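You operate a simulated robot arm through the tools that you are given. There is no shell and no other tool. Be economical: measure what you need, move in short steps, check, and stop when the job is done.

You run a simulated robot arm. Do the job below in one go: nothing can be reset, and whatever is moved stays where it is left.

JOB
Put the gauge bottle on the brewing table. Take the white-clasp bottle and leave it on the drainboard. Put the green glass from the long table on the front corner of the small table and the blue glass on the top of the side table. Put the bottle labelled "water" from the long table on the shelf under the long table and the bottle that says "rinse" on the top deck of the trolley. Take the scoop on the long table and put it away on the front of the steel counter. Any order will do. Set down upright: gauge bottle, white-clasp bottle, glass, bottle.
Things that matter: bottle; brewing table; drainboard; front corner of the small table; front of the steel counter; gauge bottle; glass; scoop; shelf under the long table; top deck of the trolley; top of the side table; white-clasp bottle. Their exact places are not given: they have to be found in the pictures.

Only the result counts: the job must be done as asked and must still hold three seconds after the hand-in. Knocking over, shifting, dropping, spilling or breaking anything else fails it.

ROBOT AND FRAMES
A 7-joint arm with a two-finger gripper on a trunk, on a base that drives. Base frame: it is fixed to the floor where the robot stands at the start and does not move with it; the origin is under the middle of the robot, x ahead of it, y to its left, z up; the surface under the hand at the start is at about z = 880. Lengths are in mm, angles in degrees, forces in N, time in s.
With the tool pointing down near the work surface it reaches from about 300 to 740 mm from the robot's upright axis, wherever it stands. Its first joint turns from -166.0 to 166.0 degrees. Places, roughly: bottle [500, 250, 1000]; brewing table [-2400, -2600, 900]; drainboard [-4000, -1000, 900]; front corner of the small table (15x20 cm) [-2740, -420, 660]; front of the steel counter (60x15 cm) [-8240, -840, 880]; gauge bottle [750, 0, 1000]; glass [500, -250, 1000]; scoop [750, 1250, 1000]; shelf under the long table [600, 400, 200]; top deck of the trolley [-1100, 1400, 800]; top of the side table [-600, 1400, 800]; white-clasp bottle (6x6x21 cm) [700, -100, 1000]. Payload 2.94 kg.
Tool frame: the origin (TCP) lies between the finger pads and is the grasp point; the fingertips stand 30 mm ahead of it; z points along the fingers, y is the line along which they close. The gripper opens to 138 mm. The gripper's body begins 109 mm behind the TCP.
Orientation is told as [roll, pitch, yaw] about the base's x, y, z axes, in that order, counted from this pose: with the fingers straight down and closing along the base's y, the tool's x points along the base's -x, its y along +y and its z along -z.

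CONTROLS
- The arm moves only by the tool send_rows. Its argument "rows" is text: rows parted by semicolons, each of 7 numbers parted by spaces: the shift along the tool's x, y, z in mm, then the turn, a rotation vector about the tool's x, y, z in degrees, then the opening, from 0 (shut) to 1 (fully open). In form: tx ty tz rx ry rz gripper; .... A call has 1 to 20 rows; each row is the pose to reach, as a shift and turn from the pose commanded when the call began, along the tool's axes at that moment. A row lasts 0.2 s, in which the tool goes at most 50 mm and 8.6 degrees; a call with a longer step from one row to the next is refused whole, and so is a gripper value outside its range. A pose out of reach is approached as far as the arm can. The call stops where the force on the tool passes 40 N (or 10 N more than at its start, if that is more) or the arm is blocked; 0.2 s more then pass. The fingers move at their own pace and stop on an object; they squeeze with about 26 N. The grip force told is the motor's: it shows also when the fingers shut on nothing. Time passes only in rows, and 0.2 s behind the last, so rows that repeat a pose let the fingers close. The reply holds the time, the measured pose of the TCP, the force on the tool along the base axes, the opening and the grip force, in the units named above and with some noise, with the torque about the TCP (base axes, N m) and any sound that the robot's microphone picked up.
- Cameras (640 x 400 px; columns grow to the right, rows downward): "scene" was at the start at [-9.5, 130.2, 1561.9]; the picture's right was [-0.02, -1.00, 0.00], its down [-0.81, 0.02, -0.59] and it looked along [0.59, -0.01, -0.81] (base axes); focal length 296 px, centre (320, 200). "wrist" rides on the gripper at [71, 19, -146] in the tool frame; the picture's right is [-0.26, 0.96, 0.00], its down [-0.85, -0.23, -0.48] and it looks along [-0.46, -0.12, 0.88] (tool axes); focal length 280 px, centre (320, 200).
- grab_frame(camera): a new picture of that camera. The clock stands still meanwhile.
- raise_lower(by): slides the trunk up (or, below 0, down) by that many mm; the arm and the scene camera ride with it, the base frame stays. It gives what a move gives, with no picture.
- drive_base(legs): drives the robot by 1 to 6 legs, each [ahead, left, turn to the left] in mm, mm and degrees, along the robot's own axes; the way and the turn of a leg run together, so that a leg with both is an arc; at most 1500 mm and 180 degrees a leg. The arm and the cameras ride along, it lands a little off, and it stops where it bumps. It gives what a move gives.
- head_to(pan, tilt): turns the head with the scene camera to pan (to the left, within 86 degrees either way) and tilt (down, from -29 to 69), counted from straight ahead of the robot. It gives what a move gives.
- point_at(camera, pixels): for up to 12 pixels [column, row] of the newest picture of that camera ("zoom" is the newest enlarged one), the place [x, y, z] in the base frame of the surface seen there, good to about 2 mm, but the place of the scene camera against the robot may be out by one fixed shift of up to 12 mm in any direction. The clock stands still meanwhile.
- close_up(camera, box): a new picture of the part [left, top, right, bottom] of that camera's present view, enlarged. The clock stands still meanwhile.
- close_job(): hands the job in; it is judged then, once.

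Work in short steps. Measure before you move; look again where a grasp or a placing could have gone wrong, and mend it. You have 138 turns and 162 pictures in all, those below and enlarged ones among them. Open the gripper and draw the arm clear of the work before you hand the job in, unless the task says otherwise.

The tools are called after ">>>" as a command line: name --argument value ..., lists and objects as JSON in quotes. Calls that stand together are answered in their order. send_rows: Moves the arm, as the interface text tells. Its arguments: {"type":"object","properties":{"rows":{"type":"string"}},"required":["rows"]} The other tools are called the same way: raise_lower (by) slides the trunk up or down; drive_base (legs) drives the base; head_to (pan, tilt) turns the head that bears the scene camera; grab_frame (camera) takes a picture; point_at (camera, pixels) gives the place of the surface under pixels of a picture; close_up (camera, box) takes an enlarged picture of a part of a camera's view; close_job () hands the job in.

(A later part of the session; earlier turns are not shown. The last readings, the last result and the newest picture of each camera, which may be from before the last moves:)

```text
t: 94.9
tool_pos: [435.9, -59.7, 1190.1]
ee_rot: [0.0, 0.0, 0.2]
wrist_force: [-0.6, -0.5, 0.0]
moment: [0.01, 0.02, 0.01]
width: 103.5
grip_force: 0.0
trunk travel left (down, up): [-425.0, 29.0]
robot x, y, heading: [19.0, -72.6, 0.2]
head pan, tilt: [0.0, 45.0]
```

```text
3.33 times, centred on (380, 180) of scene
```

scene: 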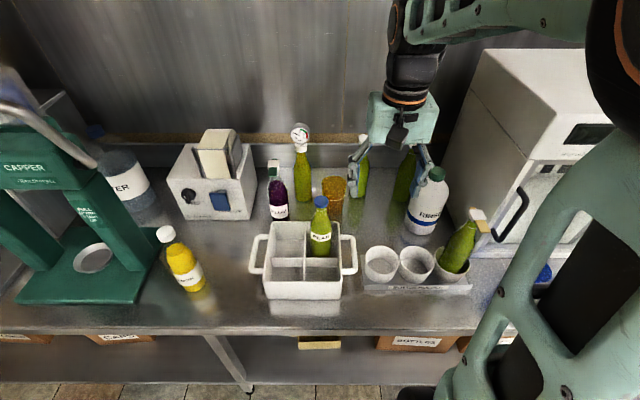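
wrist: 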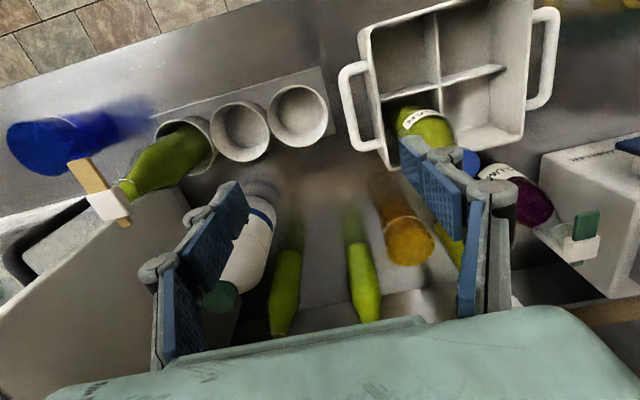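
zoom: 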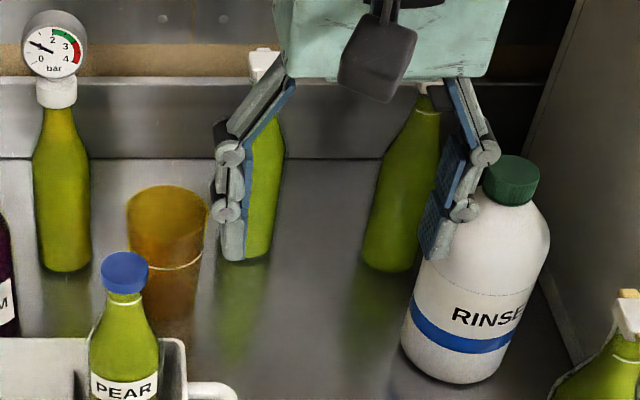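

White-clasp bottle centre ≈ (740,-60), shoulder near z 1010, top ≈1100. I extend over it at height.

>>> send_rows --rows "-45 0 0 0 0 0 0.65; -90 0 0 0 0 0 0.65; -135 0 0 0 0 0 0.65; -180 0 0 0 0 0 0.65; -225 0 0 0 0 0 0.65; -270 0 0 0 0 0 0.65; -304 0 0 0 0 0 0.65; -304 0 0 0 0 0 0.65"

>>> grab_frame --camera "wrist"

>>> grab_frame --camera "scene"

```text
t: 96.7
tool_pos: [715.6, -59.6, 1183.4]
ee_rot: [-0.1, 0.1, 0.2]
wrist_force: [0.9, 0.7, 0.2]
moment: [-0.02, -0.01, 0.02]
width: 89.6
grip_force: 0.0
out of reach, approached as far as the arm can: row 7, 8
trunk travel left (down, up): [-425.0, 29.0]
robot x, y, heading: [16.9, -71.2, 0.1]
head pan, tilt: [0.0, 45.0]
```

```text
122 pictures are left
```

wrist: 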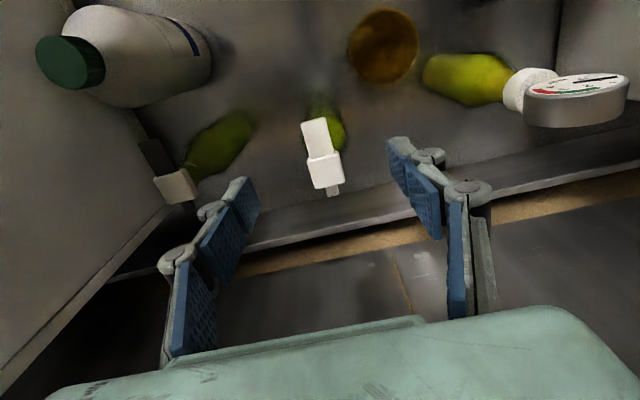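

```text
121 pictures are left
```

scene: 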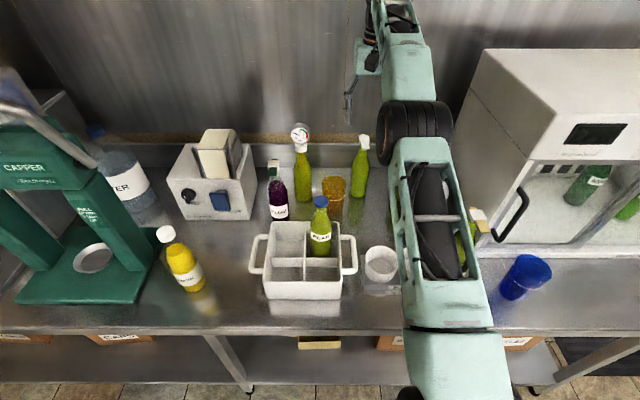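

At this height the arm stops at x=716; the reach grows lower down. I descend straight to z≈1060 with the neck between the fingers and check.

>>> send_rows --rows "0 0 40 0 0 0 0.65; 0 0 80 0 0 0 0.65; 0 0 120 0 0 0 0.65; 0 0 120 0 0 0 0.65"

>>> grab_frame --camera "wrist"

```text
t: 97.7
tool_pos: [716.2, -59.4, 1060.2]
ee_rot: [0.0, -0.1, 0.2]
wrist_force: [0.3, -0.6, -0.5]
moment: [0.03, 0.0, -0.03]
width: 89.9
grip_force: 0.1
trunk travel left (down, up): [-425.0, 29.0]
robot x, y, heading: [19.6, -72.7, 0.1]
head pan, tilt: [0.0, 45.0]
```

```text
120 pictures are left
```

wrist: 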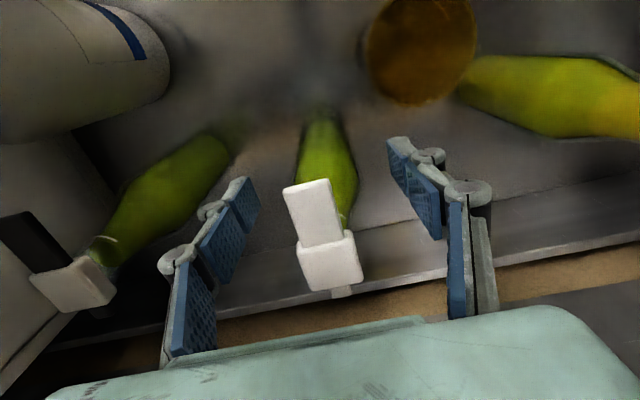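

The neck is between the fingers. I go forward 24 mm at this height.

>>> send_rows --rows "-12 0 0 0 0 0 0.65; -24 0 0 0 0 0 0.65; -24 0 0 0 0 0 0.65"

>>> grab_frame --camera "wrist"

>>> point_at --camera "wrist" --pixels '[[322, 130], [300, 150], [350, 155], [325, 250], [330, 270], [310, 200], [315, 100]]'

```text
t: 98.5
tool_pos: [739.7, -59.9, 1061.9]
ee_rot: [0.1, 0.0, 0.2]
wrist_force: [0.9, -0.8, -0.7]
moment: [-0.01, 0.04, 0.0]
width: 89.7
grip_force: 0.1
trunk travel left (down, up): [-425.0, 29.0]
robot x, y, heading: [20.2, -72.4, 0.3]
head pan, tilt: [0.0, 45.0]
```

```text
119 pictures are left
```

wrist: 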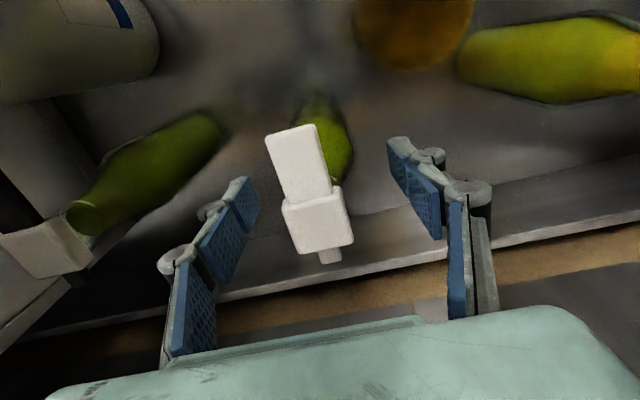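

```text
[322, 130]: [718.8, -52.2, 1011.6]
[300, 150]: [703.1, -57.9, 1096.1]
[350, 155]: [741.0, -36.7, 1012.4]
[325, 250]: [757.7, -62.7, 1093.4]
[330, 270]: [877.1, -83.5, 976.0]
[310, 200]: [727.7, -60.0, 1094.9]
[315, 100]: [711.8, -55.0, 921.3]
```

Clasp top is z≈1097, bottle axis (740,-58). I go down to z≈1000 and close.

>>> send_rows --rows "0 1 30 0 0 0 0.65; 0 1 50 0 0 0 0.65; 0 1 60 0 0 0 0.65; 0 1 60 0 0 0 0.5; 0 1 60 0 0 0 0.35; 0 1 60 0 0 0 0.25; 0 1 60 0 0 0 0.25; 0 1 60 0 0 0 0.25"

>>> grab_frame --camera "wrist"

```text
t: 100.3
tool_pos: [740.5, -60.2, 1004.8]
ee_rot: [0.0, -0.1, 0.1]
wrist_force: [0.2, -1.6, 0.8]
moment: [-0.11, -0.21, -0.03]
width: 59.2
grip_force: 26.5
trunk travel left (down, up): [-425.0, 29.0]
robot x, y, heading: [21.2, -73.3, 0.2]
head pan, tilt: [0.0, 45.0]
```

```text
118 pictures are left
```

wrist: 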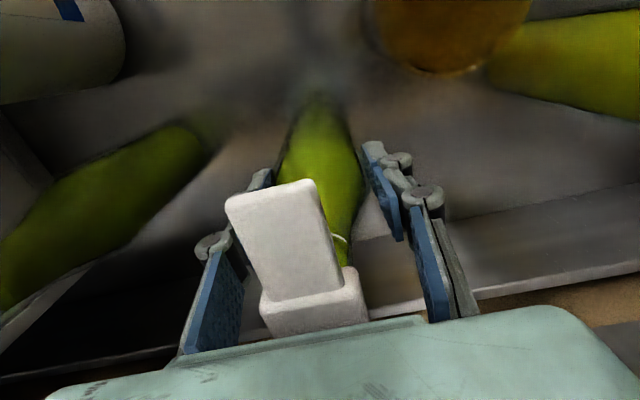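

Gripped at 59 mm. I lift, easing back as the reach shrinks, then pull in.

>>> send_rows --rows "0 0 -10 0 0 0 0.25; 0 0 -45 0 0 0 0.25; 5 0 -80 0 0 0 0.25; 25 0 -115 0 0 0 0.25; 45 0 -150 0 0 0 0.25; 60 0 -190 0 0 0 0.25; 90 -5 -205 0 0 0 0.25; 135 -10 -205 0 0 0 0.25; 180 -10 -205 0 0 0 0.25; 225 -10 -205 0 0 0 0.25; 270 -10 -205 0 0 0 0.25; 310 -10 -205 0 0 0 0.25; 310 -10 -205 0 0 0 0.25"

>>> grab_frame --camera "scene"

```text
t: 103.1
tool_pos: [431.6, -73.2, 1206.8]
ee_rot: [0.0, 0.0, 0.1]
wrist_force: [0.1, 0.5, -5.0]
moment: [0.02, 0.04, 0.01]
width: 59.3
grip_force: 25.6
trunk travel left (down, up): [-425.0, 29.0]
robot x, y, heading: [18.4, -71.8, 0.0]
head pan, tilt: [0.0, 45.0]
```

```text
117 pictures are left
```

scene: 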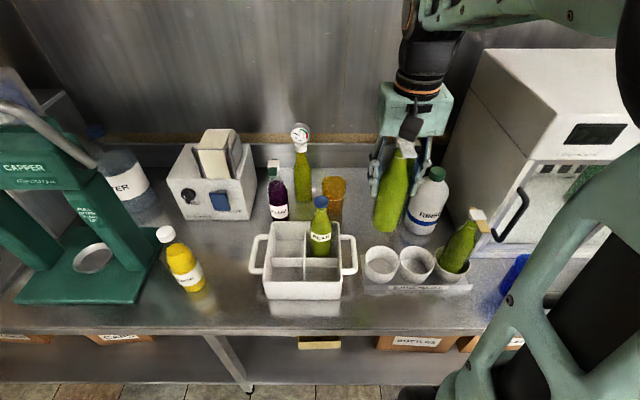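

Bottle in hand. I drive back, turn around and approach the sink area, then look.

>>> drive_base --legs '[[-500, 0, 0], [0, 0, 180], [1200, 800, 0]]'

>>> head_to --pan 0 --tilt 22

>>> grab_frame --camera "scene"

```text
t: 120.4
tool_pos: [-2098.8, -837.2, 1207.8]
ee_rot: [0.1, 0.0, 178.1]
wrist_force: [-0.4, -0.5, -6.8]
moment: [0.03, 0.0, 0.01]
width: 59.5
grip_force: 25.3
trunk travel left (down, up): [-425.0, 29.0]
robot x, y, heading: [-1685.5, -853.9, 178.1]
head pan, tilt: [0.0, 45.0]
```

```text
t: 121.3
tool_pos: [-2099.3, -837.9, 1208.3]
ee_rot: [0.0, 0.0, 178.0]
wrist_force: [0.2, -0.4, -5.6]
moment: [0.0, 0.02, 0.0]
width: 59.3
grip_force: 25.7
trunk travel left (down, up): [-425.0, 29.0]
robot x, y, heading: [-1688.1, -853.1, 177.8]
head pan, tilt: [0.0, 22.0]
```

```text
116 pictures are left
```

scene: 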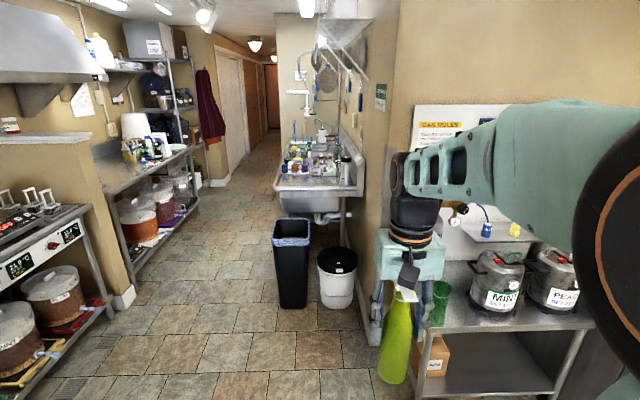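

>>> close_up --camera "scene" --box '[250, 90, 390, 230]'

>>> point_at --camera "scene" --pixels '[[275, 190], [360, 190], [300, 140], [290, 305], [273, 240], [300, 187], [345, 185], [275, 140], [320, 170], [150, 200]]'

```text
2.86 times, centred on (320, 160) of scene
```

zoom: 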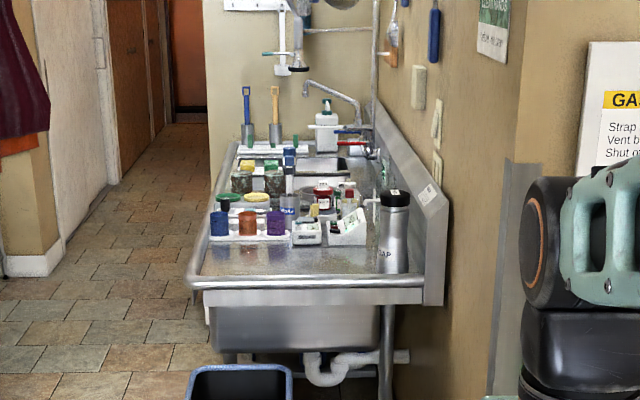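

```text
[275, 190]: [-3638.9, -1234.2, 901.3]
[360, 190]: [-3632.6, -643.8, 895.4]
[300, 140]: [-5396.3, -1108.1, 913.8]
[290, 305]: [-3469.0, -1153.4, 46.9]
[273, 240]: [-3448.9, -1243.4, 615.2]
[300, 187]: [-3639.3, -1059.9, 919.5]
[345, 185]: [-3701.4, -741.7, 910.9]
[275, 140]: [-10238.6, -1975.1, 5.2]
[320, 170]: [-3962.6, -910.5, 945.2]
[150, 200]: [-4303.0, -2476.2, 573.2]
```

The drainboard's front part (x −3650…−3880, y −1200…−850) is free apart from flask and tray further back. The aisle south of it is open, so I approach from there, facing +y.

>>> drive_base --legs '[[200, 780, 0], [1300, 0, 0], [600, 0, 0]]'

```text
t: 137.6
tool_pos: [-4189.8, -1597.0, 1208.3]
ee_rot: [0.0, 0.0, 179.2]
wrist_force: [-0.3, 0.0, -5.5]
moment: [-0.03, -0.01, 0.01]
width: 59.3
grip_force: 26.6
trunk travel left (down, up): [-425.0, 29.0]
robot x, y, heading: [-3779.2, -1603.4, 179.5]
head pan, tilt: [0.0, 22.0]
```

I shift slightly further from the sink and turn to face it.

>>> drive_base --legs '[[0, 70, 0], [0, 0, -92]]'

>>> head_to --pan 0 --tilt 38

>>> grab_frame --camera "scene"

>>> grab_frame --camera "wrist"

```text
t: 142.7
tool_pos: [-3762.2, -1262.5, 1207.7]
ee_rot: [0.0, 0.0, 88.0]
wrist_force: [-0.1, -0.7, -6.5]
moment: [-0.03, 0.0, 0.02]
width: 59.1
grip_force: 25.9
trunk travel left (down, up): [-425.0, 29.0]
robot x, y, heading: [-3776.8, -1677.9, 88.1]
head pan, tilt: [0.0, 22.0]
```

```text
t: 143.5
tool_pos: [-3762.2, -1261.5, 1208.4]
ee_rot: [0.0, -0.1, 87.9]
wrist_force: [-0.2, 0.1, -5.7]
moment: [-0.01, 0.03, -0.01]
width: 59.3
grip_force: 25.8
trunk travel left (down, up): [-425.0, 29.0]
robot x, y, heading: [-3776.7, -1674.5, 88.1]
head pan, tilt: [0.0, 38.0]
```

```text
114 pictures are left
```

scene: 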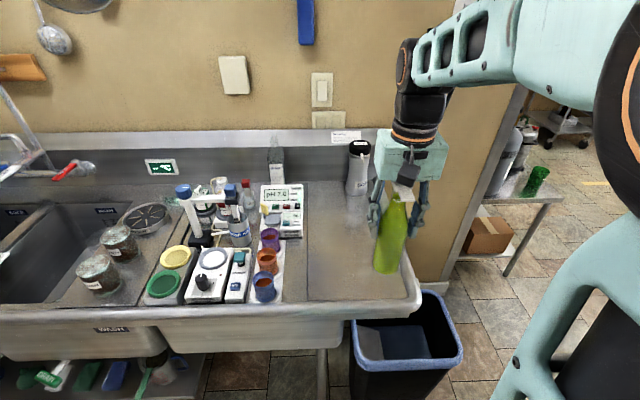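

```text
113 pictures are left
```

wrist: 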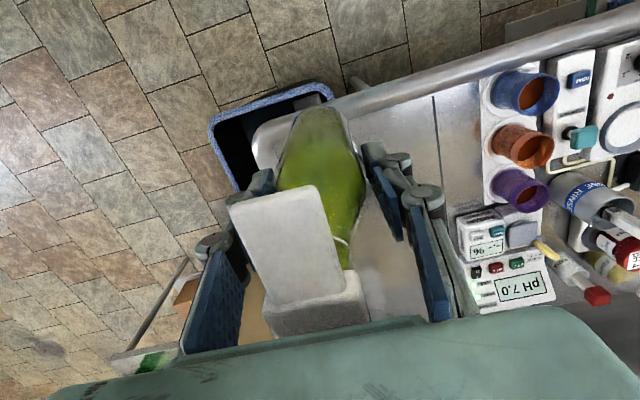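

I measure the free patch around pixel (340,230), the soap flask and the tray.

>>> point_at --camera "scene" --pixels '[[340, 230], [330, 260], [350, 280], [330, 200], [307, 250], [355, 190], [282, 290], [300, 225], [220, 330], [410, 260], [385, 295], [270, 190]]'

```text
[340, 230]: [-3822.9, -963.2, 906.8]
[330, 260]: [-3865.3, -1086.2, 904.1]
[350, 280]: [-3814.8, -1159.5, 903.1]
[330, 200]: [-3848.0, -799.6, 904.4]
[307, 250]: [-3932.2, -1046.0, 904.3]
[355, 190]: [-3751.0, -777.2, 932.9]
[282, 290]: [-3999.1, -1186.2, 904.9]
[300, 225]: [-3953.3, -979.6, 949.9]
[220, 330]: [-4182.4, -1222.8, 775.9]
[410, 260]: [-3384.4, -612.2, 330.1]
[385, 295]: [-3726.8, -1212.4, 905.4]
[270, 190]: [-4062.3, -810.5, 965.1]
```

Free spot at (-3820,-1050), surface z≈900. I move over it and lower to just above contact.

>>> send_rows --rows "-42 13 0 0 0 0 0.25; -84 26 0 0 0 0 0.25; -126 39 0 0 0 0 0.25; -168 52 0 0 0 0 0.25; -210 65 0 0 0 0 0.25; -210 65 45 0 0 0 0.25; -210 65 90 0 0 0 0.25; -210 65 130 0 0 0 0.25; -210 65 160 0 0 0 0.25; -210 65 172 0 0 0 0.25; -210 65 172 0 0 0 0.25"

>>> send_rows --rows "0 0 4 0 0 0 0.25; 0 0 7 0 0 0 0.25; 0 0 10 0 0 0 0.25; 0 0 12 0 0 0 0.25; 0 0 12 0 0 0 0.25"

>>> grab_frame --camera "scene"

```text
t: 145.9
tool_pos: [-3819.4, -1049.2, 1036.3]
ee_rot: [0.0, 0.0, 88.0]
wrist_force: [0.4, -0.8, -5.2]
moment: [0.0, -0.01, 0.03]
width: 59.2
grip_force: 25.9
trunk travel left (down, up): [-425.0, 29.0]
robot x, y, heading: [-3782.1, -1677.5, 88.0]
head pan, tilt: [0.0, 38.0]
```

```text
t: 147.1
tool_pos: [-3818.7, -1049.7, 1025.5]
ee_rot: [0.0, -0.1, 88.0]
wrist_force: [2.9, 0.8, 1.7]
moment: [-0.09, -0.05, 0.01]
width: 59.5
grip_force: 25.6
trunk travel left (down, up): [-425.0, 29.0]
robot x, y, heading: [-3775.3, -1677.2, 87.7]
head pan, tilt: [0.0, 38.0]
```

```text
112 pictures are left
```

scene: 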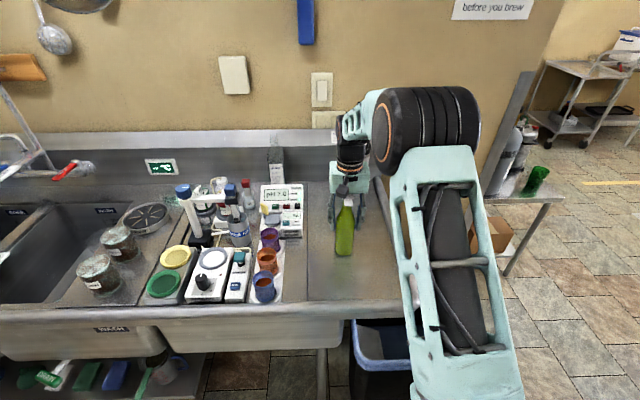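

Contact has been made (force went from −5 to +2 N). I press 1 mm, open, and rise, then pull in.

>>> send_rows --rows "0 0 1 0 0 0 0.25; 0 0 1 0 0 0 0.35; 0 0 1 0 0 0 0.5; 0 0 1 0 0 0 0.65; 0 0 1 0 0 0 0.65; 0 0 -40 0 0 0 0.65; 0 0 -85 0 0 0 0.65; 0 0 -130 0 0 0 0.65; 0 0 -175 0 0 0 0.65; 42 0 -175 0 0 0 0.65; 84 0 -175 0 0 0 0.65; 126 0 -175 0 0 0 0.65; 168 0 -175 0 0 0 0.65; 210 0 -175 0 0 0 0.65"

>>> grab_frame --camera "scene"

```text
t: 150.1
tool_pos: [-3826.2, -1264.5, 1203.8]
ee_rot: [0.0, 0.0, 88.0]
wrist_force: [0.5, -0.8, 0.8]
moment: [0.02, -0.01, 0.0]
width: 89.7
grip_force: 0.1
trunk travel left (down, up): [-425.0, 29.0]
robot x, y, heading: [-3778.6, -1674.5, 87.8]
head pan, tilt: [0.0, 38.0]
```

```text
111 pictures are left
```

scene: 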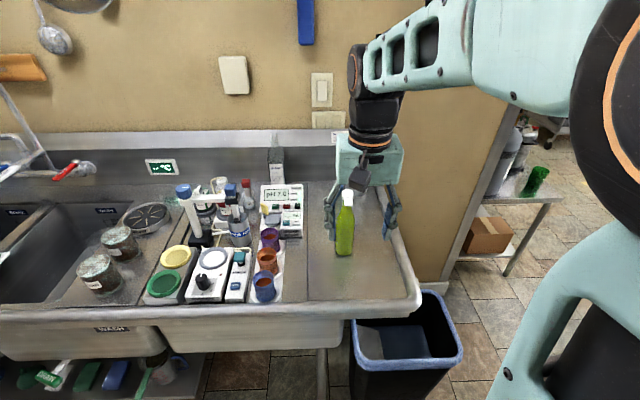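

The white-clasp bottle stands. While here I look left down the corridor for the steel counter.

>>> head_to --pan 80 --tilt 12

>>> grab_frame --camera "scene"

```text
t: 151.6
tool_pos: [-3826.3, -1263.7, 1202.6]
ee_rot: [0.0, 0.0, 88.0]
wrist_force: [0.1, -0.8, 0.6]
moment: [-0.05, -0.02, 0.01]
width: 89.6
grip_force: 0.1
trunk travel left (down, up): [-425.0, 29.0]
robot x, y, heading: [-3778.3, -1674.4, 88.0]
head pan, tilt: [80.0, 12.0]
```

```text
110 pictures are left
```

scene: 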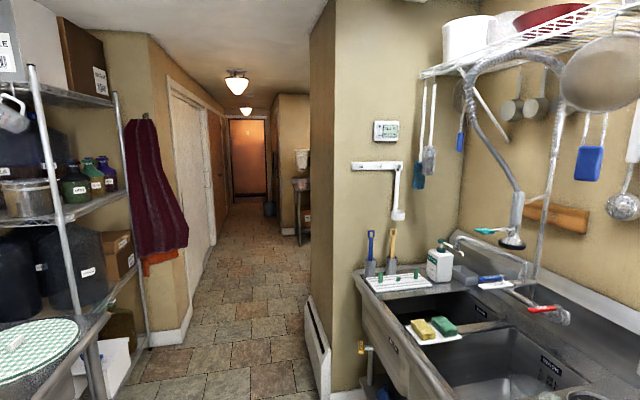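

A counter shows far away at (300,185). I zoom and measure it and the corridor.

>>> close_up --camera "scene" --box '[200, 90, 350, 270]'

>>> point_at --camera "scene" --pixels '[[296, 178], [303, 182], [298, 240], [200, 290], [190, 330], [322, 380], [305, 290], [245, 200], [302, 215], [210, 240]]'

```text
2.22 times, centred on (275, 180) of scene
```

zoom: 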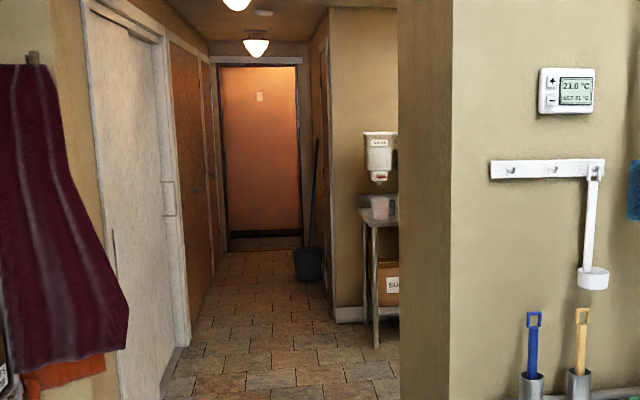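

```text
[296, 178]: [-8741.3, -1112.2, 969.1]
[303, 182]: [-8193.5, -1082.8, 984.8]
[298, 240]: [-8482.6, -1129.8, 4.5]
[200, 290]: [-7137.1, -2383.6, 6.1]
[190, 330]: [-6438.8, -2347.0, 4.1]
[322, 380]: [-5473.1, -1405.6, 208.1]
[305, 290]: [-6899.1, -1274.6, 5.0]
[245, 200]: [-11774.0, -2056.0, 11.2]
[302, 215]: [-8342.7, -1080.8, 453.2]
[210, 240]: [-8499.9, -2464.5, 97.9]
```

The corridor is open; that counter is for the scoop later. I drive back to the long table for the gauge bottle.

>>> drive_base --legs '[[0, 0, -90], [1500, 0, 0], [850, 900, 0], [850, 900, 0]]'

>>> head_to --pan 0 --tilt 40

```text
t: 178.5
tool_pos: [-155.3, 110.7, 1202.7]
ee_rot: [-0.1, 0.0, 0.7]
wrist_force: [0.5, 0.5, -0.3]
moment: [0.01, 0.02, -0.02]
width: 89.7
grip_force: 0.1
trunk travel left (down, up): [-425.0, 29.0]
robot x, y, heading: [-566.9, 41.1, 0.7]
head pan, tilt: [80.0, 12.0]
```

```text
t: 180.1
tool_pos: [-154.6, 110.9, 1203.6]
ee_rot: [-0.1, 0.1, 0.7]
wrist_force: [-0.8, -0.3, -0.2]
moment: [-0.02, 0.0, -0.01]
width: 89.9
grip_force: 0.1
trunk travel left (down, up): [-425.0, 29.0]
robot x, y, heading: [-562.4, 41.4, 0.9]
head pan, tilt: [0.0, 40.0]
```

I align with the gauge bottle and look closely at its shape.

>>> drive_base --legs '[[100, 40, -0.9], [470, 0, 0]]'

>>> grab_frame --camera "scene"

>>> close_up --camera "scene" --box '[240, 110, 380, 250]'

>>> grab_frame --camera "wrist"

```text
t: 183.7
tool_pos: [428.4, 146.7, 1202.5]
ee_rot: [0.0, 0.0, -0.1]
wrist_force: [0.7, 0.6, -0.5]
moment: [0.02, 0.02, -0.02]
width: 89.9
grip_force: 0.1
trunk travel left (down, up): [-425.0, 29.0]
robot x, y, heading: [21.2, 86.5, -0.1]
head pan, tilt: [0.0, 40.0]
```

```text
108 pictures are left
```

scene: 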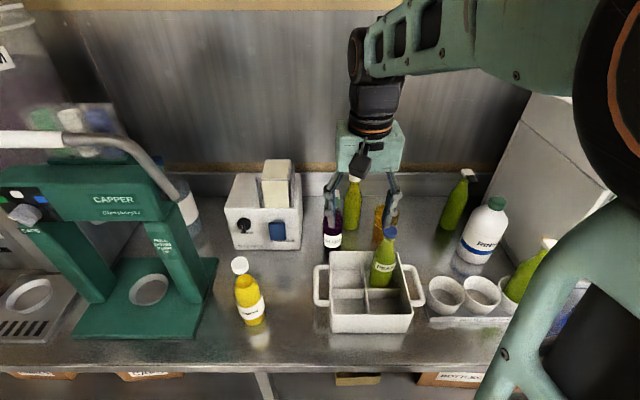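

```text
2.86 times, centred on (310, 180) of scene
```

zoom: 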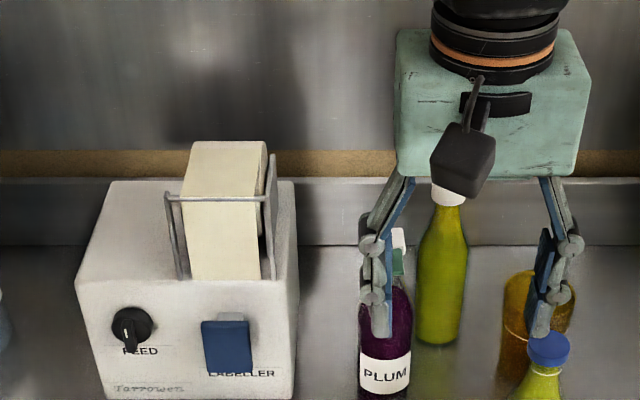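

```text
106 pictures are left
```

wrist: 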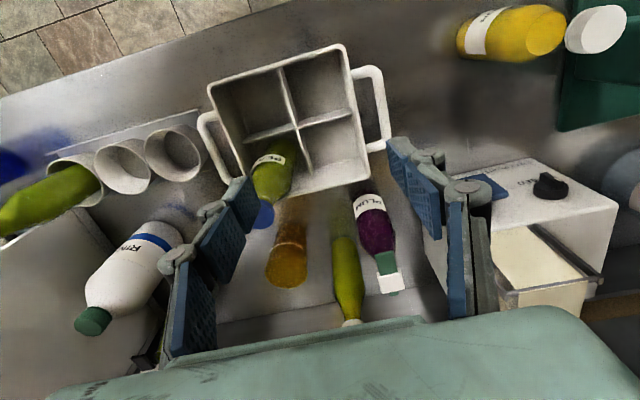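

The gauge is hidden by the hand. I shift the hand right and forward for a clear look from both cameras.

>>> send_rows --rows "-25 -40 0 0 0 0 0.65; -50 -80 0 0 0 0 0.65; -75 -120 0 0 0 0 0.65; -100 -150 0 0 0 0 0.65; -100 -150 0 0 0 0 0.65"

>>> close_up --camera "scene" --box '[290, 140, 430, 260]'

>>> grab_frame --camera "wrist"

```text
t: 184.9
tool_pos: [534.0, -0.2, 1201.3]
ee_rot: [0.0, 0.0, 0.0]
wrist_force: [0.8, 0.0, -1.1]
moment: [-0.01, 0.0, 0.02]
width: 89.5
grip_force: 0.0
trunk travel left (down, up): [-425.0, 29.0]
robot x, y, heading: [22.7, 82.1, -0.2]
head pan, tilt: [0.0, 40.0]
```

```text
3.33 times, centred on (360, 200) of scene
```

zoom: 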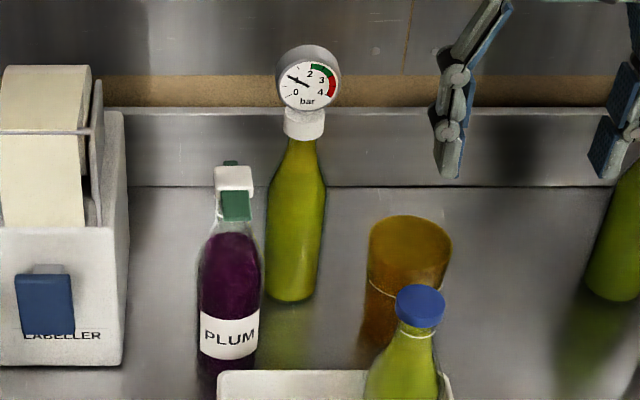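

```text
104 pictures are left
```

wrist: 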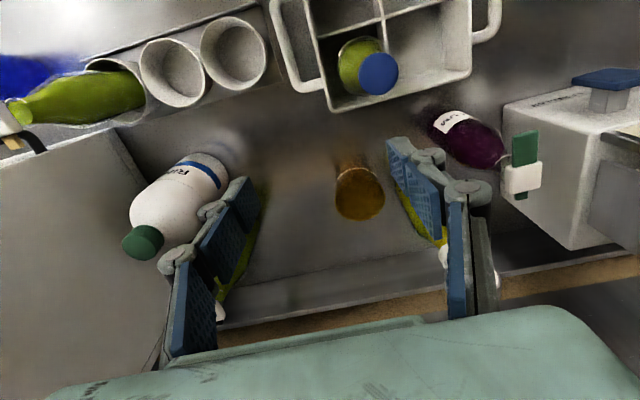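

I measure the gauge bottle parts, the plum bottle's clasp, and the amber glass in the scene zoom.

>>> point_at --camera "zoom" --pixels '[[308, 50], [309, 85], [305, 105], [305, 126], [300, 145], [297, 190], [292, 250], [290, 298], [230, 172], [234, 212], [228, 300], [410, 220]]'

>>> point_at --camera "wrist" --pixels '[[522, 178], [525, 150], [465, 140], [360, 195], [505, 110], [590, 110], [378, 75], [145, 243]]'

```text
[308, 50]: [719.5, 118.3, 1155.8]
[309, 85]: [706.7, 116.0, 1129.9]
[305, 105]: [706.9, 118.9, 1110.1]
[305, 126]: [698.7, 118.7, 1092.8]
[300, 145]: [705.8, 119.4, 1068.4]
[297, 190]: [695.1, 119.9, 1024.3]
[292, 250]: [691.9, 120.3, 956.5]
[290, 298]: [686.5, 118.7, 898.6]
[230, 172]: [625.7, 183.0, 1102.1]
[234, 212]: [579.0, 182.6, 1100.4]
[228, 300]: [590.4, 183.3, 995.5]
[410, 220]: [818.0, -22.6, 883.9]
```

```text
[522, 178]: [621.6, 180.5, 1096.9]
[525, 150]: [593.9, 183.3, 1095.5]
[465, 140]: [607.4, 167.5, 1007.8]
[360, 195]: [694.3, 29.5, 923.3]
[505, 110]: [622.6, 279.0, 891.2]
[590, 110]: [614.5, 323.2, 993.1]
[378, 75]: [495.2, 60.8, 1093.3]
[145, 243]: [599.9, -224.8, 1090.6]
```

Gauge bottle axis ≈ (719,121), gauge top 1152, too tall for a vertical grasp. I'll use a hand leaned 30° (yaw 55°) so the body passes beside the gauge and away from the plum bottle. First I orient the hand up high.

>>> send_rows --rows "-12 3 2 -1.6 -3.1 -6.0 0.65; -24 7 4 -3.2 -6.1 -11.9 0.65; -35 10 7 -4.8 -9.2 -17.9 0.65; -47 13 9 -6.4 -12.3 -23.9 0.65; -59 17 11 -8.0 -15.4 -29.8 0.65; -71 20 14 -9.6 -18.4 -35.8 0.65; -82 23 16 -11.2 -21.5 -41.8 0.65; -94 27 18 -12.8 -24.6 -47.7 0.65; -106 30 21 -14.4 -27.6 -53.7 0.65; -106 30 21 -14.4 -27.6 -53.7 0.65"

>>> grab_frame --camera "wrist"

>>> grab_frame --camera "scene"

```text
t: 187.1
tool_pos: [635.0, 27.9, 1182.5]
ee_rot: [0.1, -30.1, 55.1]
wrist_force: [-0.7, -0.1, 0.4]
moment: [0.01, 0.03, 0.0]
width: 89.8
grip_force: 0.1
trunk travel left (down, up): [-425.0, 29.0]
robot x, y, heading: [21.2, 83.9, -0.0]
head pan, tilt: [0.0, 40.0]
```

```text
103 pictures are left
```

wrist: 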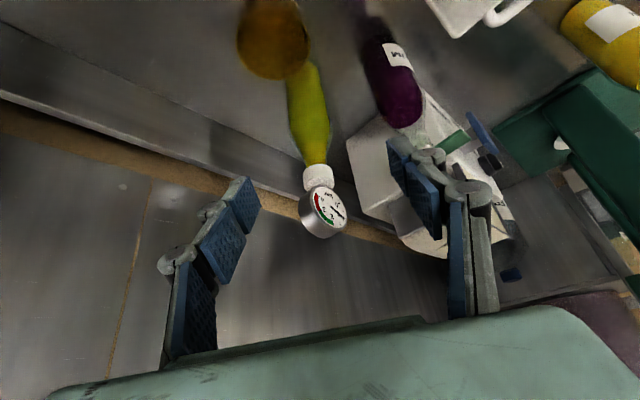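

```text
102 pictures are left
```

scene: 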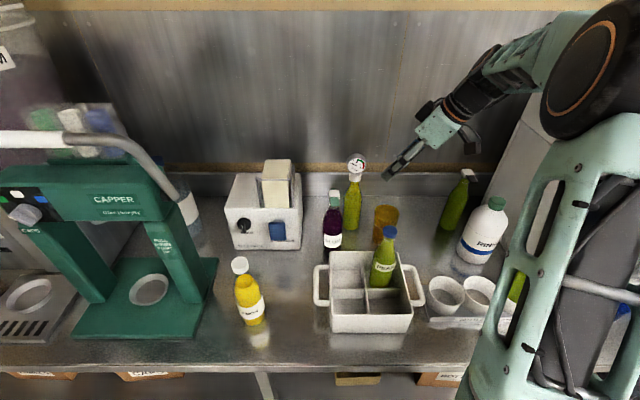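

The orientation is right. I measure the bottle from this wrist view.

>>> point_at --camera "wrist" --pixels '[[310, 120], [318, 170], [325, 210], [308, 95], [402, 110], [385, 70], [300, 200], [345, 222]]'

```text
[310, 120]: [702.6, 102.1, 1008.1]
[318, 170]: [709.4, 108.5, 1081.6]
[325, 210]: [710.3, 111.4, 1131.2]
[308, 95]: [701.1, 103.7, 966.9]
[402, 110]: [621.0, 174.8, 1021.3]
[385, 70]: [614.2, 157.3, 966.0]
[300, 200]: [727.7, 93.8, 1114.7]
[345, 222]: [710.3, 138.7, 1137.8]
```

Axis refined to (719,123). I move along the hand's axis to about 85 mm short of the grasp and look.

>>> send_rows --rows "-4 -5 35 0 0 0 0.65; -8 -10 70 0 0 0 0.65; -11 -14 104 0 0 0 0.65; -11 -14 130 0 0 0 0.65; -11 -14 150 0 0 0 0.65; -11 -14 150 0 0 0 0.65"

>>> grab_frame --camera "wrist"

>>> close_up --camera "scene" --box '[280, 110, 480, 260]'

```text
t: 188.5
tool_pos: [694.6, 89.2, 1056.7]
ee_rot: [-0.1, -30.0, 55.0]
wrist_force: [-0.6, -0.3, 0.0]
moment: [0.01, 0.01, 0.03]
width: 89.6
grip_force: 0.0
trunk travel left (down, up): [-425.0, 29.0]
robot x, y, heading: [16.6, 85.3, 0.0]
head pan, tilt: [0.0, 40.0]
```

```text
101 pictures are left
```

wrist: 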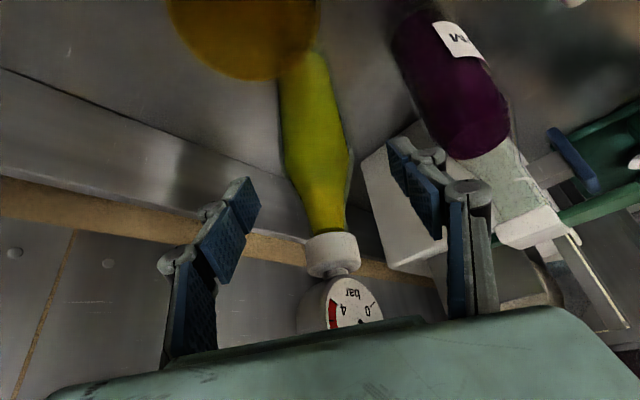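

```text
2.67 times, centred on (380, 185) of scene
```

zoom: 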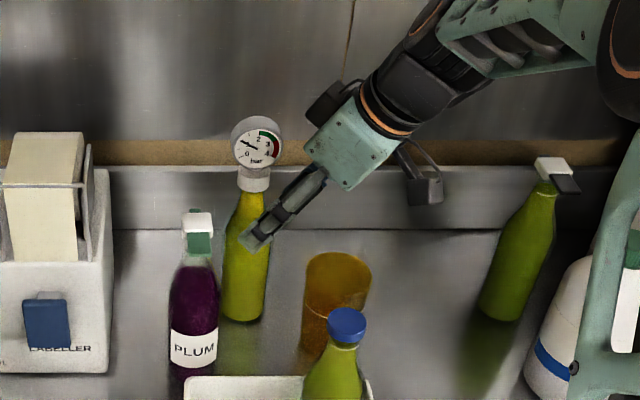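

A black protrusion on the hand's upper side at zoom (325,100) might meet the gauge. I measure it and the hand block edges.

>>> point_at --camera "zoom" --pixels '[[325, 95], [310, 115], [335, 112], [345, 88], [320, 142], [310, 155], [350, 185], [330, 160], [385, 130], [258, 130], [262, 122]]'

```text
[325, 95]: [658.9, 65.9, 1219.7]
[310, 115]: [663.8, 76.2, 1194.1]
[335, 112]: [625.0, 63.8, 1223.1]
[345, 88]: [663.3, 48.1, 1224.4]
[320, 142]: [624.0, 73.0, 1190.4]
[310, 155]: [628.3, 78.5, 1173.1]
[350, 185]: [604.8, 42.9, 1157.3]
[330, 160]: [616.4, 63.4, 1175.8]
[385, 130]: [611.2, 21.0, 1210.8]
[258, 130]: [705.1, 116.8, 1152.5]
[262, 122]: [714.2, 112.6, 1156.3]
```

That protrusion would come close to the gauge at 30° lean. I lean to 42° here (same spot), so the gauge passes well clear, then check.

>>> send_rows --rows "4 0 -4 0 -6 0 0.65; 9 -1 -8 0 -12 0 0.65; 9 -1 -8 0 -12 0 0.65"

>>> grab_frame --camera "scene"

>>> grab_frame --camera "wrist"

```text
t: 189.3
tool_pos: [688.2, 77.9, 1059.9]
ee_rot: [-0.1, -42.1, 55.0]
wrist_force: [0.6, 0.0, 0.8]
moment: [-0.01, -0.02, 0.01]
width: 89.6
grip_force: 0.0
trunk travel left (down, up): [-425.0, 29.0]
robot x, y, heading: [18.7, 84.9, -0.1]
head pan, tilt: [0.0, 40.0]
```

```text
99 pictures are left
```

scene: 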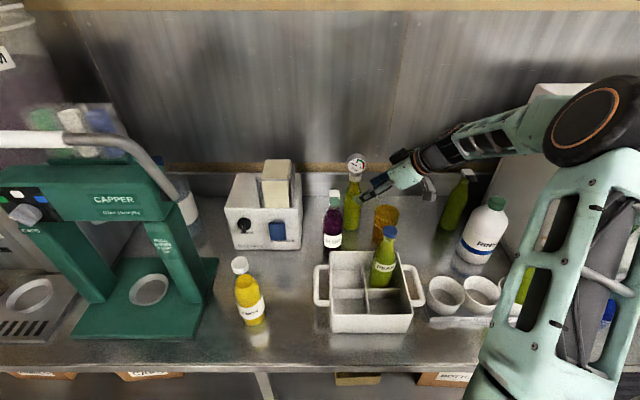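

```text
98 pictures are left
```

wrist: 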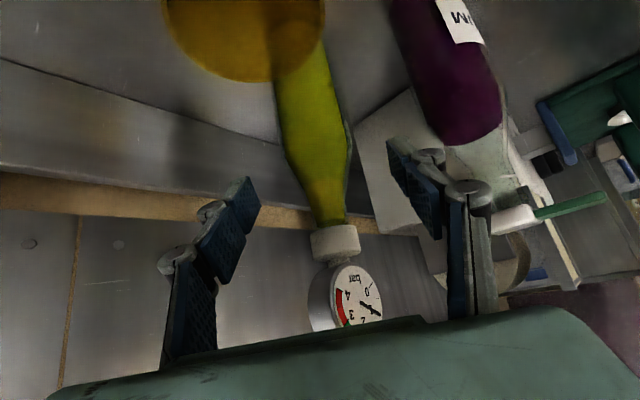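

I check the forearm's height over the grey-clasp bottle before going in.

>>> point_at --camera "scene" --pixels '[[430, 160], [445, 155], [470, 145], [500, 138], [428, 195], [466, 172]]'

```text
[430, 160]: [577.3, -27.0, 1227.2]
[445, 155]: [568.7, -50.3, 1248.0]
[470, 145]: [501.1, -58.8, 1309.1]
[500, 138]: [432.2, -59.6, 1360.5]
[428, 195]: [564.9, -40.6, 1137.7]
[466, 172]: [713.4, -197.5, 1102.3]
```

All clear. I advance along the hand axis to the bottle.

>>> send_rows --rows "0 0 30 0 0 0 0.65; 0 0 60 0 0 0 0.65; 0 0 80 0 0 0 0.65; 0 0 80 0 0 0 0.65"

>>> grab_frame --camera "wrist"

>>> close_up --camera "scene" --box '[280, 110, 480, 260]'

```text
t: 190.3
tool_pos: [720.1, 121.5, 1002.2]
ee_rot: [0.0, -42.0, 55.0]
wrist_force: [0.5, -1.2, 0.1]
moment: [0.01, 0.0, 0.0]
width: 90.0
grip_force: 0.0
trunk travel left (down, up): [-425.0, 29.0]
robot x, y, heading: [21.7, 83.8, 0.1]
head pan, tilt: [0.0, 40.0]
```

```text
97 pictures are left
```

wrist: 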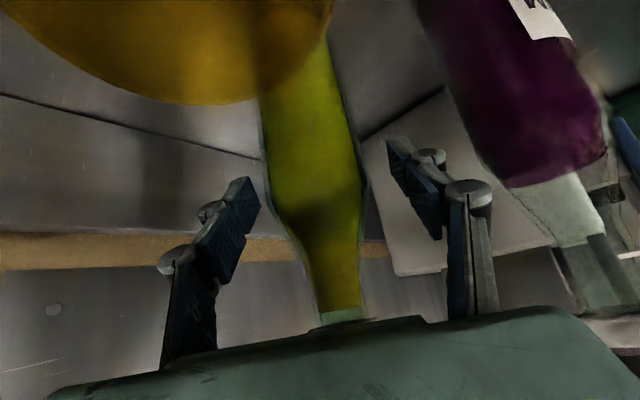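

```text
2.67 times, centred on (380, 185) of scene
```

zoom: 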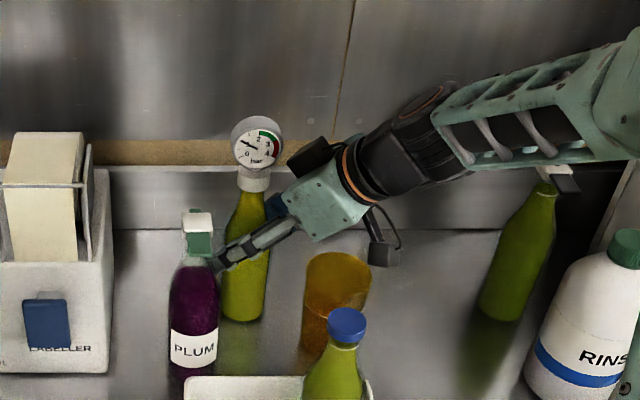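

The bottle is centred. I close the fingers.

>>> send_rows --rows "0 0 0 0 0 0 0.55; 0 0 0 0 0 0 0.4; 0 0 0 0 0 0 0.25; 0 0 0 0 0 0 0.25; 0 0 0 0 0 0 0.25; 0 0 0 0 0 0 0.25"

>>> grab_frame --camera "wrist"

```text
t: 191.7
tool_pos: [720.3, 121.5, 1001.7]
ee_rot: [-0.1, -42.1, 55.0]
wrist_force: [3.2, -1.1, 2.0]
moment: [-0.13, -0.08, 0.02]
width: 57.9
grip_force: 25.8
trunk travel left (down, up): [-425.0, 29.0]
robot x, y, heading: [19.4, 85.9, -0.1]
head pan, tilt: [0.0, 40.0]
```

```text
95 pictures are left
```

wrist: 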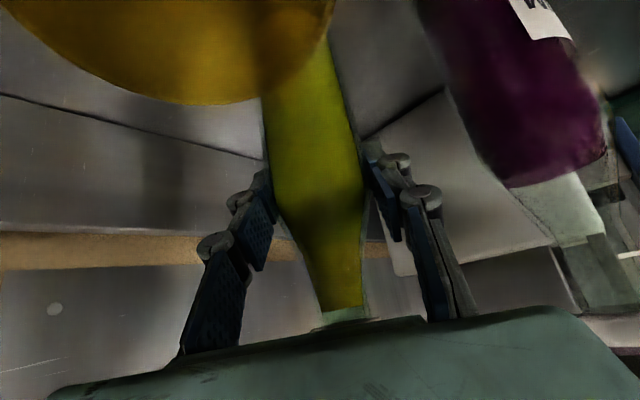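

Gripped (57.9 mm). I lift straight up high enough to pass over plum, pear and caddy, then draw back.

>>> send_rows --rows "-8 0 -9 0 0 0 0.25; -36.8 0 -40.9 0 0 0 0.25; -66.9 0 -74.3 0 0 0 0.25; -99 0 -110 0 0 0 0.25; -118.6 16.4 -148.9 0 0 0 0.25; -134.7 36.9 -188.2 0 0 0 0.25; -134.7 36.9 -188.2 0 0 0 0.25"

>>> grab_frame --camera "scene"

```text
t: 193.3
tool_pos: [672.5, 121.2, 1233.5]
ee_rot: [0.0, -41.8, 54.9]
wrist_force: [0.4, 0.0, -7.6]
moment: [0.05, -0.01, 0.01]
width: 57.4
grip_force: 25.7
trunk travel left (down, up): [-425.0, 29.0]
robot x, y, heading: [18.5, 87.4, -0.1]
head pan, tilt: [0.0, 40.0]
```

```text
94 pictures are left
```

scene: 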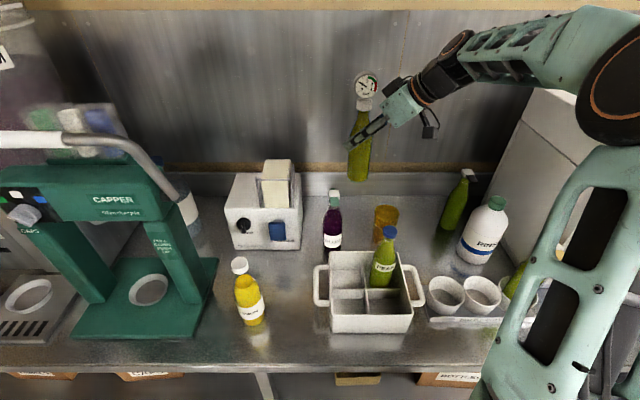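

Lifted cleanly; bottom is at about z 1111. I raise the trunk a bit and pull the arm in.

>>> raise_lower --by 25

>>> send_rows --rows "19.2 36.9 -17.3 0 0 0 0.25; 38.4 73.8 -34.6 0 0 0 0.25; 57.6 110.7 -51.9 0 0 0 0.25; 76.8 147.6 -69.2 0 0 0 0.25; 96 184.5 -86.5 0 0 0 0.25; 96 184.5 -86.5 0 0 0 0.25"

>>> drive_base --legs '[[-550, 0, 0], [0, 0, -138], [1200, 0, 0]]'

>>> head_to --pan 0 --tilt 25

>>> grab_frame --camera "scene"

```text
t: 194.0
tool_pos: [672.3, 122.0, 1258.6]
ee_rot: [0.1, -42.0, 55.0]
wrist_force: [-0.7, -0.3, -7.0]
moment: [-0.01, 0.04, 0.02]
width: 57.5
grip_force: 26.0
trunk travel left (down, up): [-450.0, 4.0]
robot x, y, heading: [18.9, 83.3, 0.2]
head pan, tilt: [0.0, 40.0]
```

```text
t: 195.4
tool_pos: [448.5, 116.6, 1246.1]
ee_rot: [4.0, -42.5, 52.2]
wrist_force: [-0.3, -0.3, -6.2]
moment: [-0.01, -0.02, -0.01]
width: 57.7
grip_force: 25.9
trunk travel left (down, up): [-450.0, 4.0]
robot x, y, heading: [22.5, 87.1, -0.0]
head pan, tilt: [0.0, 40.0]
```

```text
t: 210.4
tool_pos: [-1912.0, -850.9, 1252.7]
ee_rot: [1.8, -42.2, -93.6]
wrist_force: [-0.3, -0.6, -5.7]
moment: [0.03, -0.01, 0.01]
width: 57.9
grip_force: 26.4
trunk travel left (down, up): [-450.0, 4.0]
robot x, y, heading: [-1568.1, -594.5, -147.5]
head pan, tilt: [0.0, 40.0]
```

```text
t: 211.2
tool_pos: [-1911.1, -850.0, 1253.4]
ee_rot: [2.0, -42.2, -93.8]
wrist_force: [0.8, -0.3, -5.8]
moment: [-0.03, -0.02, 0.0]
width: 57.4
grip_force: 25.9
trunk travel left (down, up): [-450.0, 4.0]
robot x, y, heading: [-1571.5, -593.9, -147.4]
head pan, tilt: [0.0, 25.0]
```

```text
93 pictures are left
```

scene: 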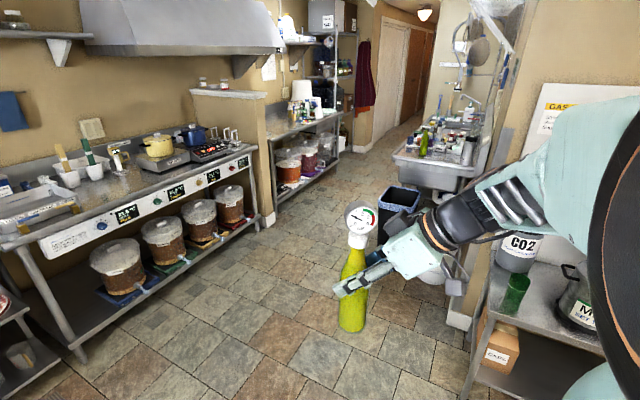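

I drive to the brewing table (left in view), turning to face it.

>>> drive_base --legs '[[0, 0, 58], [600, -450, 0], [500, -430, 0]]'

>>> head_to --pan 0 --tilt 35

>>> grab_frame --camera "scene"

```text
t: 222.1
tool_pos: [-2459.3, -2098.9, 1252.8]
ee_rot: [2.0, -42.2, -38.4]
wrist_force: [-0.4, 0.3, -7.0]
moment: [0.0, 0.02, 0.02]
width: 57.8
grip_force: 26.0
trunk travel left (down, up): [-450.0, 4.0]
robot x, y, heading: [-2476.1, -1667.7, -91.8]
head pan, tilt: [0.0, 25.0]
```

```text
t: 222.8
tool_pos: [-2459.2, -2098.3, 1251.7]
ee_rot: [2.3, -42.2, -38.5]
wrist_force: [0.4, 0.9, -6.2]
moment: [0.04, 0.03, 0.01]
width: 57.7
grip_force: 26.3
trunk travel left (down, up): [-450.0, 4.0]
robot x, y, heading: [-2477.3, -1667.4, -91.9]
head pan, tilt: [0.0, 35.0]
```

```text
92 pictures are left
```

scene: 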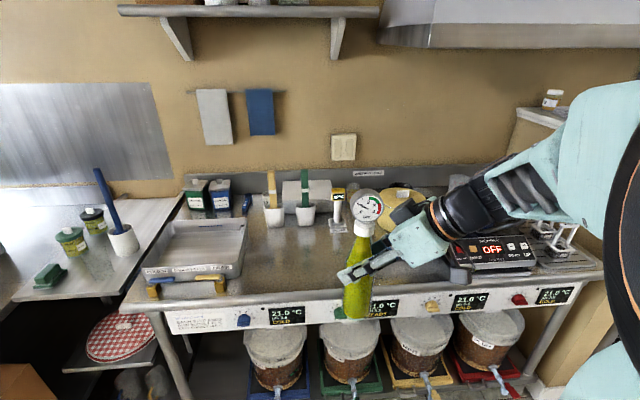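

The open patch between tray and hotplate is around (300,260). I measure it and the neighbours.

>>> point_at --camera "scene" --pixels '[[295, 260], [300, 285], [300, 240], [258, 260], [330, 265], [272, 222], [306, 220], [240, 265], [300, 297], [340, 225], [410, 262]]'

```text
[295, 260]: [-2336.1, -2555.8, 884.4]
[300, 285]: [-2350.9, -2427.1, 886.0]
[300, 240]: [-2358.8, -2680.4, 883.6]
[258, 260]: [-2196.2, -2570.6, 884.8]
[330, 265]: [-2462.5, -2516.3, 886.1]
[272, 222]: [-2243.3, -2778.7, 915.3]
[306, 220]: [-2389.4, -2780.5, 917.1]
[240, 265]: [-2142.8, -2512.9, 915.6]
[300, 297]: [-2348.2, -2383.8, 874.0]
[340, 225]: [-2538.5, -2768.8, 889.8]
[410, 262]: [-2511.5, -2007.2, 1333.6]
```

Surface there is z≈880. I drive closer so the bottle hangs over the front part of the free patch.

>>> drive_base --legs '[[290, 110, 1.9]]'

>>> send_rows --rows "0 0 0 1 0 0 0.25; 0 0 0 2.2 0 0 0.25; 0 0 0 2.2 0 0 0.25"

>>> grab_frame --camera "scene"

```text
t: 225.0
tool_pos: [-2339.2, -2397.5, 1250.0]
ee_rot: [2.5, -42.2, -36.7]
wrist_force: [-0.5, -1.2, -5.9]
moment: [0.01, -0.04, -0.01]
width: 57.5
grip_force: 25.4
trunk travel left (down, up): [-450.0, 4.0]
robot x, y, heading: [-2369.7, -1969.4, -90.3]
head pan, tilt: [0.0, 35.0]
```

```text
t: 225.8
tool_pos: [-2341.4, -2397.3, 1244.0]
ee_rot: [2.2, -42.4, -38.1]
wrist_force: [0.2, -0.3, -5.9]
moment: [-0.01, 0.0, 0.02]
width: 57.5
grip_force: 26.0
trunk travel left (down, up): [-450.0, 4.0]
robot x, y, heading: [-2373.6, -1969.7, -90.1]
head pan, tilt: [0.0, 35.0]
```

```text
91 pictures are left
```

scene: 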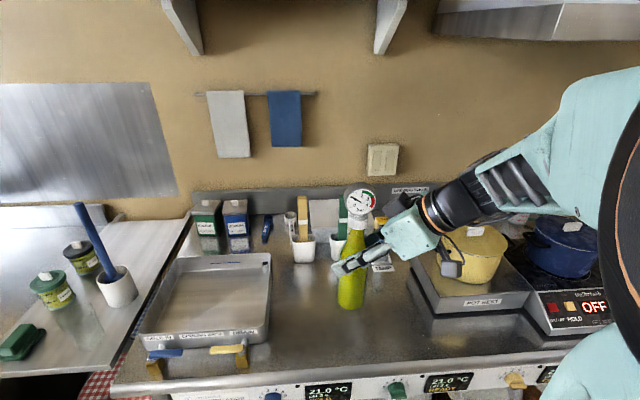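

Near its limit the wrist cannot correct, so I first extend over the spot, correcting the 2° roll on the way.

>>> send_rows --rows "-17 -33 15 0.5 0 0 0.25; -34 -66 31 1 0 0 0.25; -51 -98 46 1.6 0 0 0.25; -68 -131 62 2.2 0 0 0.25; -68 -131 62 2.2 0 0 0.25"

>>> grab_frame --camera "scene"

```text
t: 227.0
tool_pos: [-2346.3, -2555.2, 1254.1]
ee_rot: [-2.0, -42.3, -36.6]
wrist_force: [0.3, -0.7, -5.8]
moment: [0.01, -0.01, -0.01]
width: 57.6
grip_force: 26.0
trunk travel left (down, up): [-450.0, 4.0]
robot x, y, heading: [-2373.9, -1964.8, -90.1]
head pan, tilt: [0.0, 35.0]
```

```text
90 pictures are left
```

scene: 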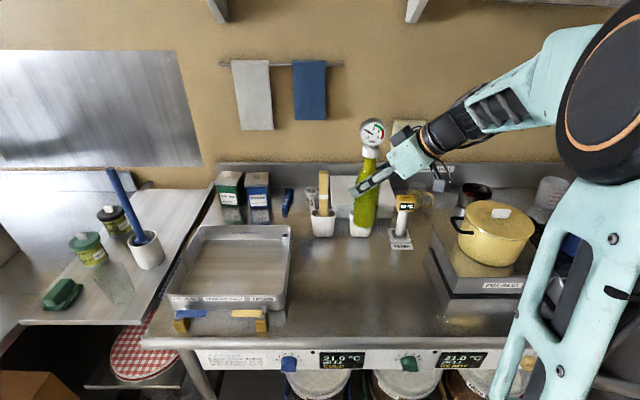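

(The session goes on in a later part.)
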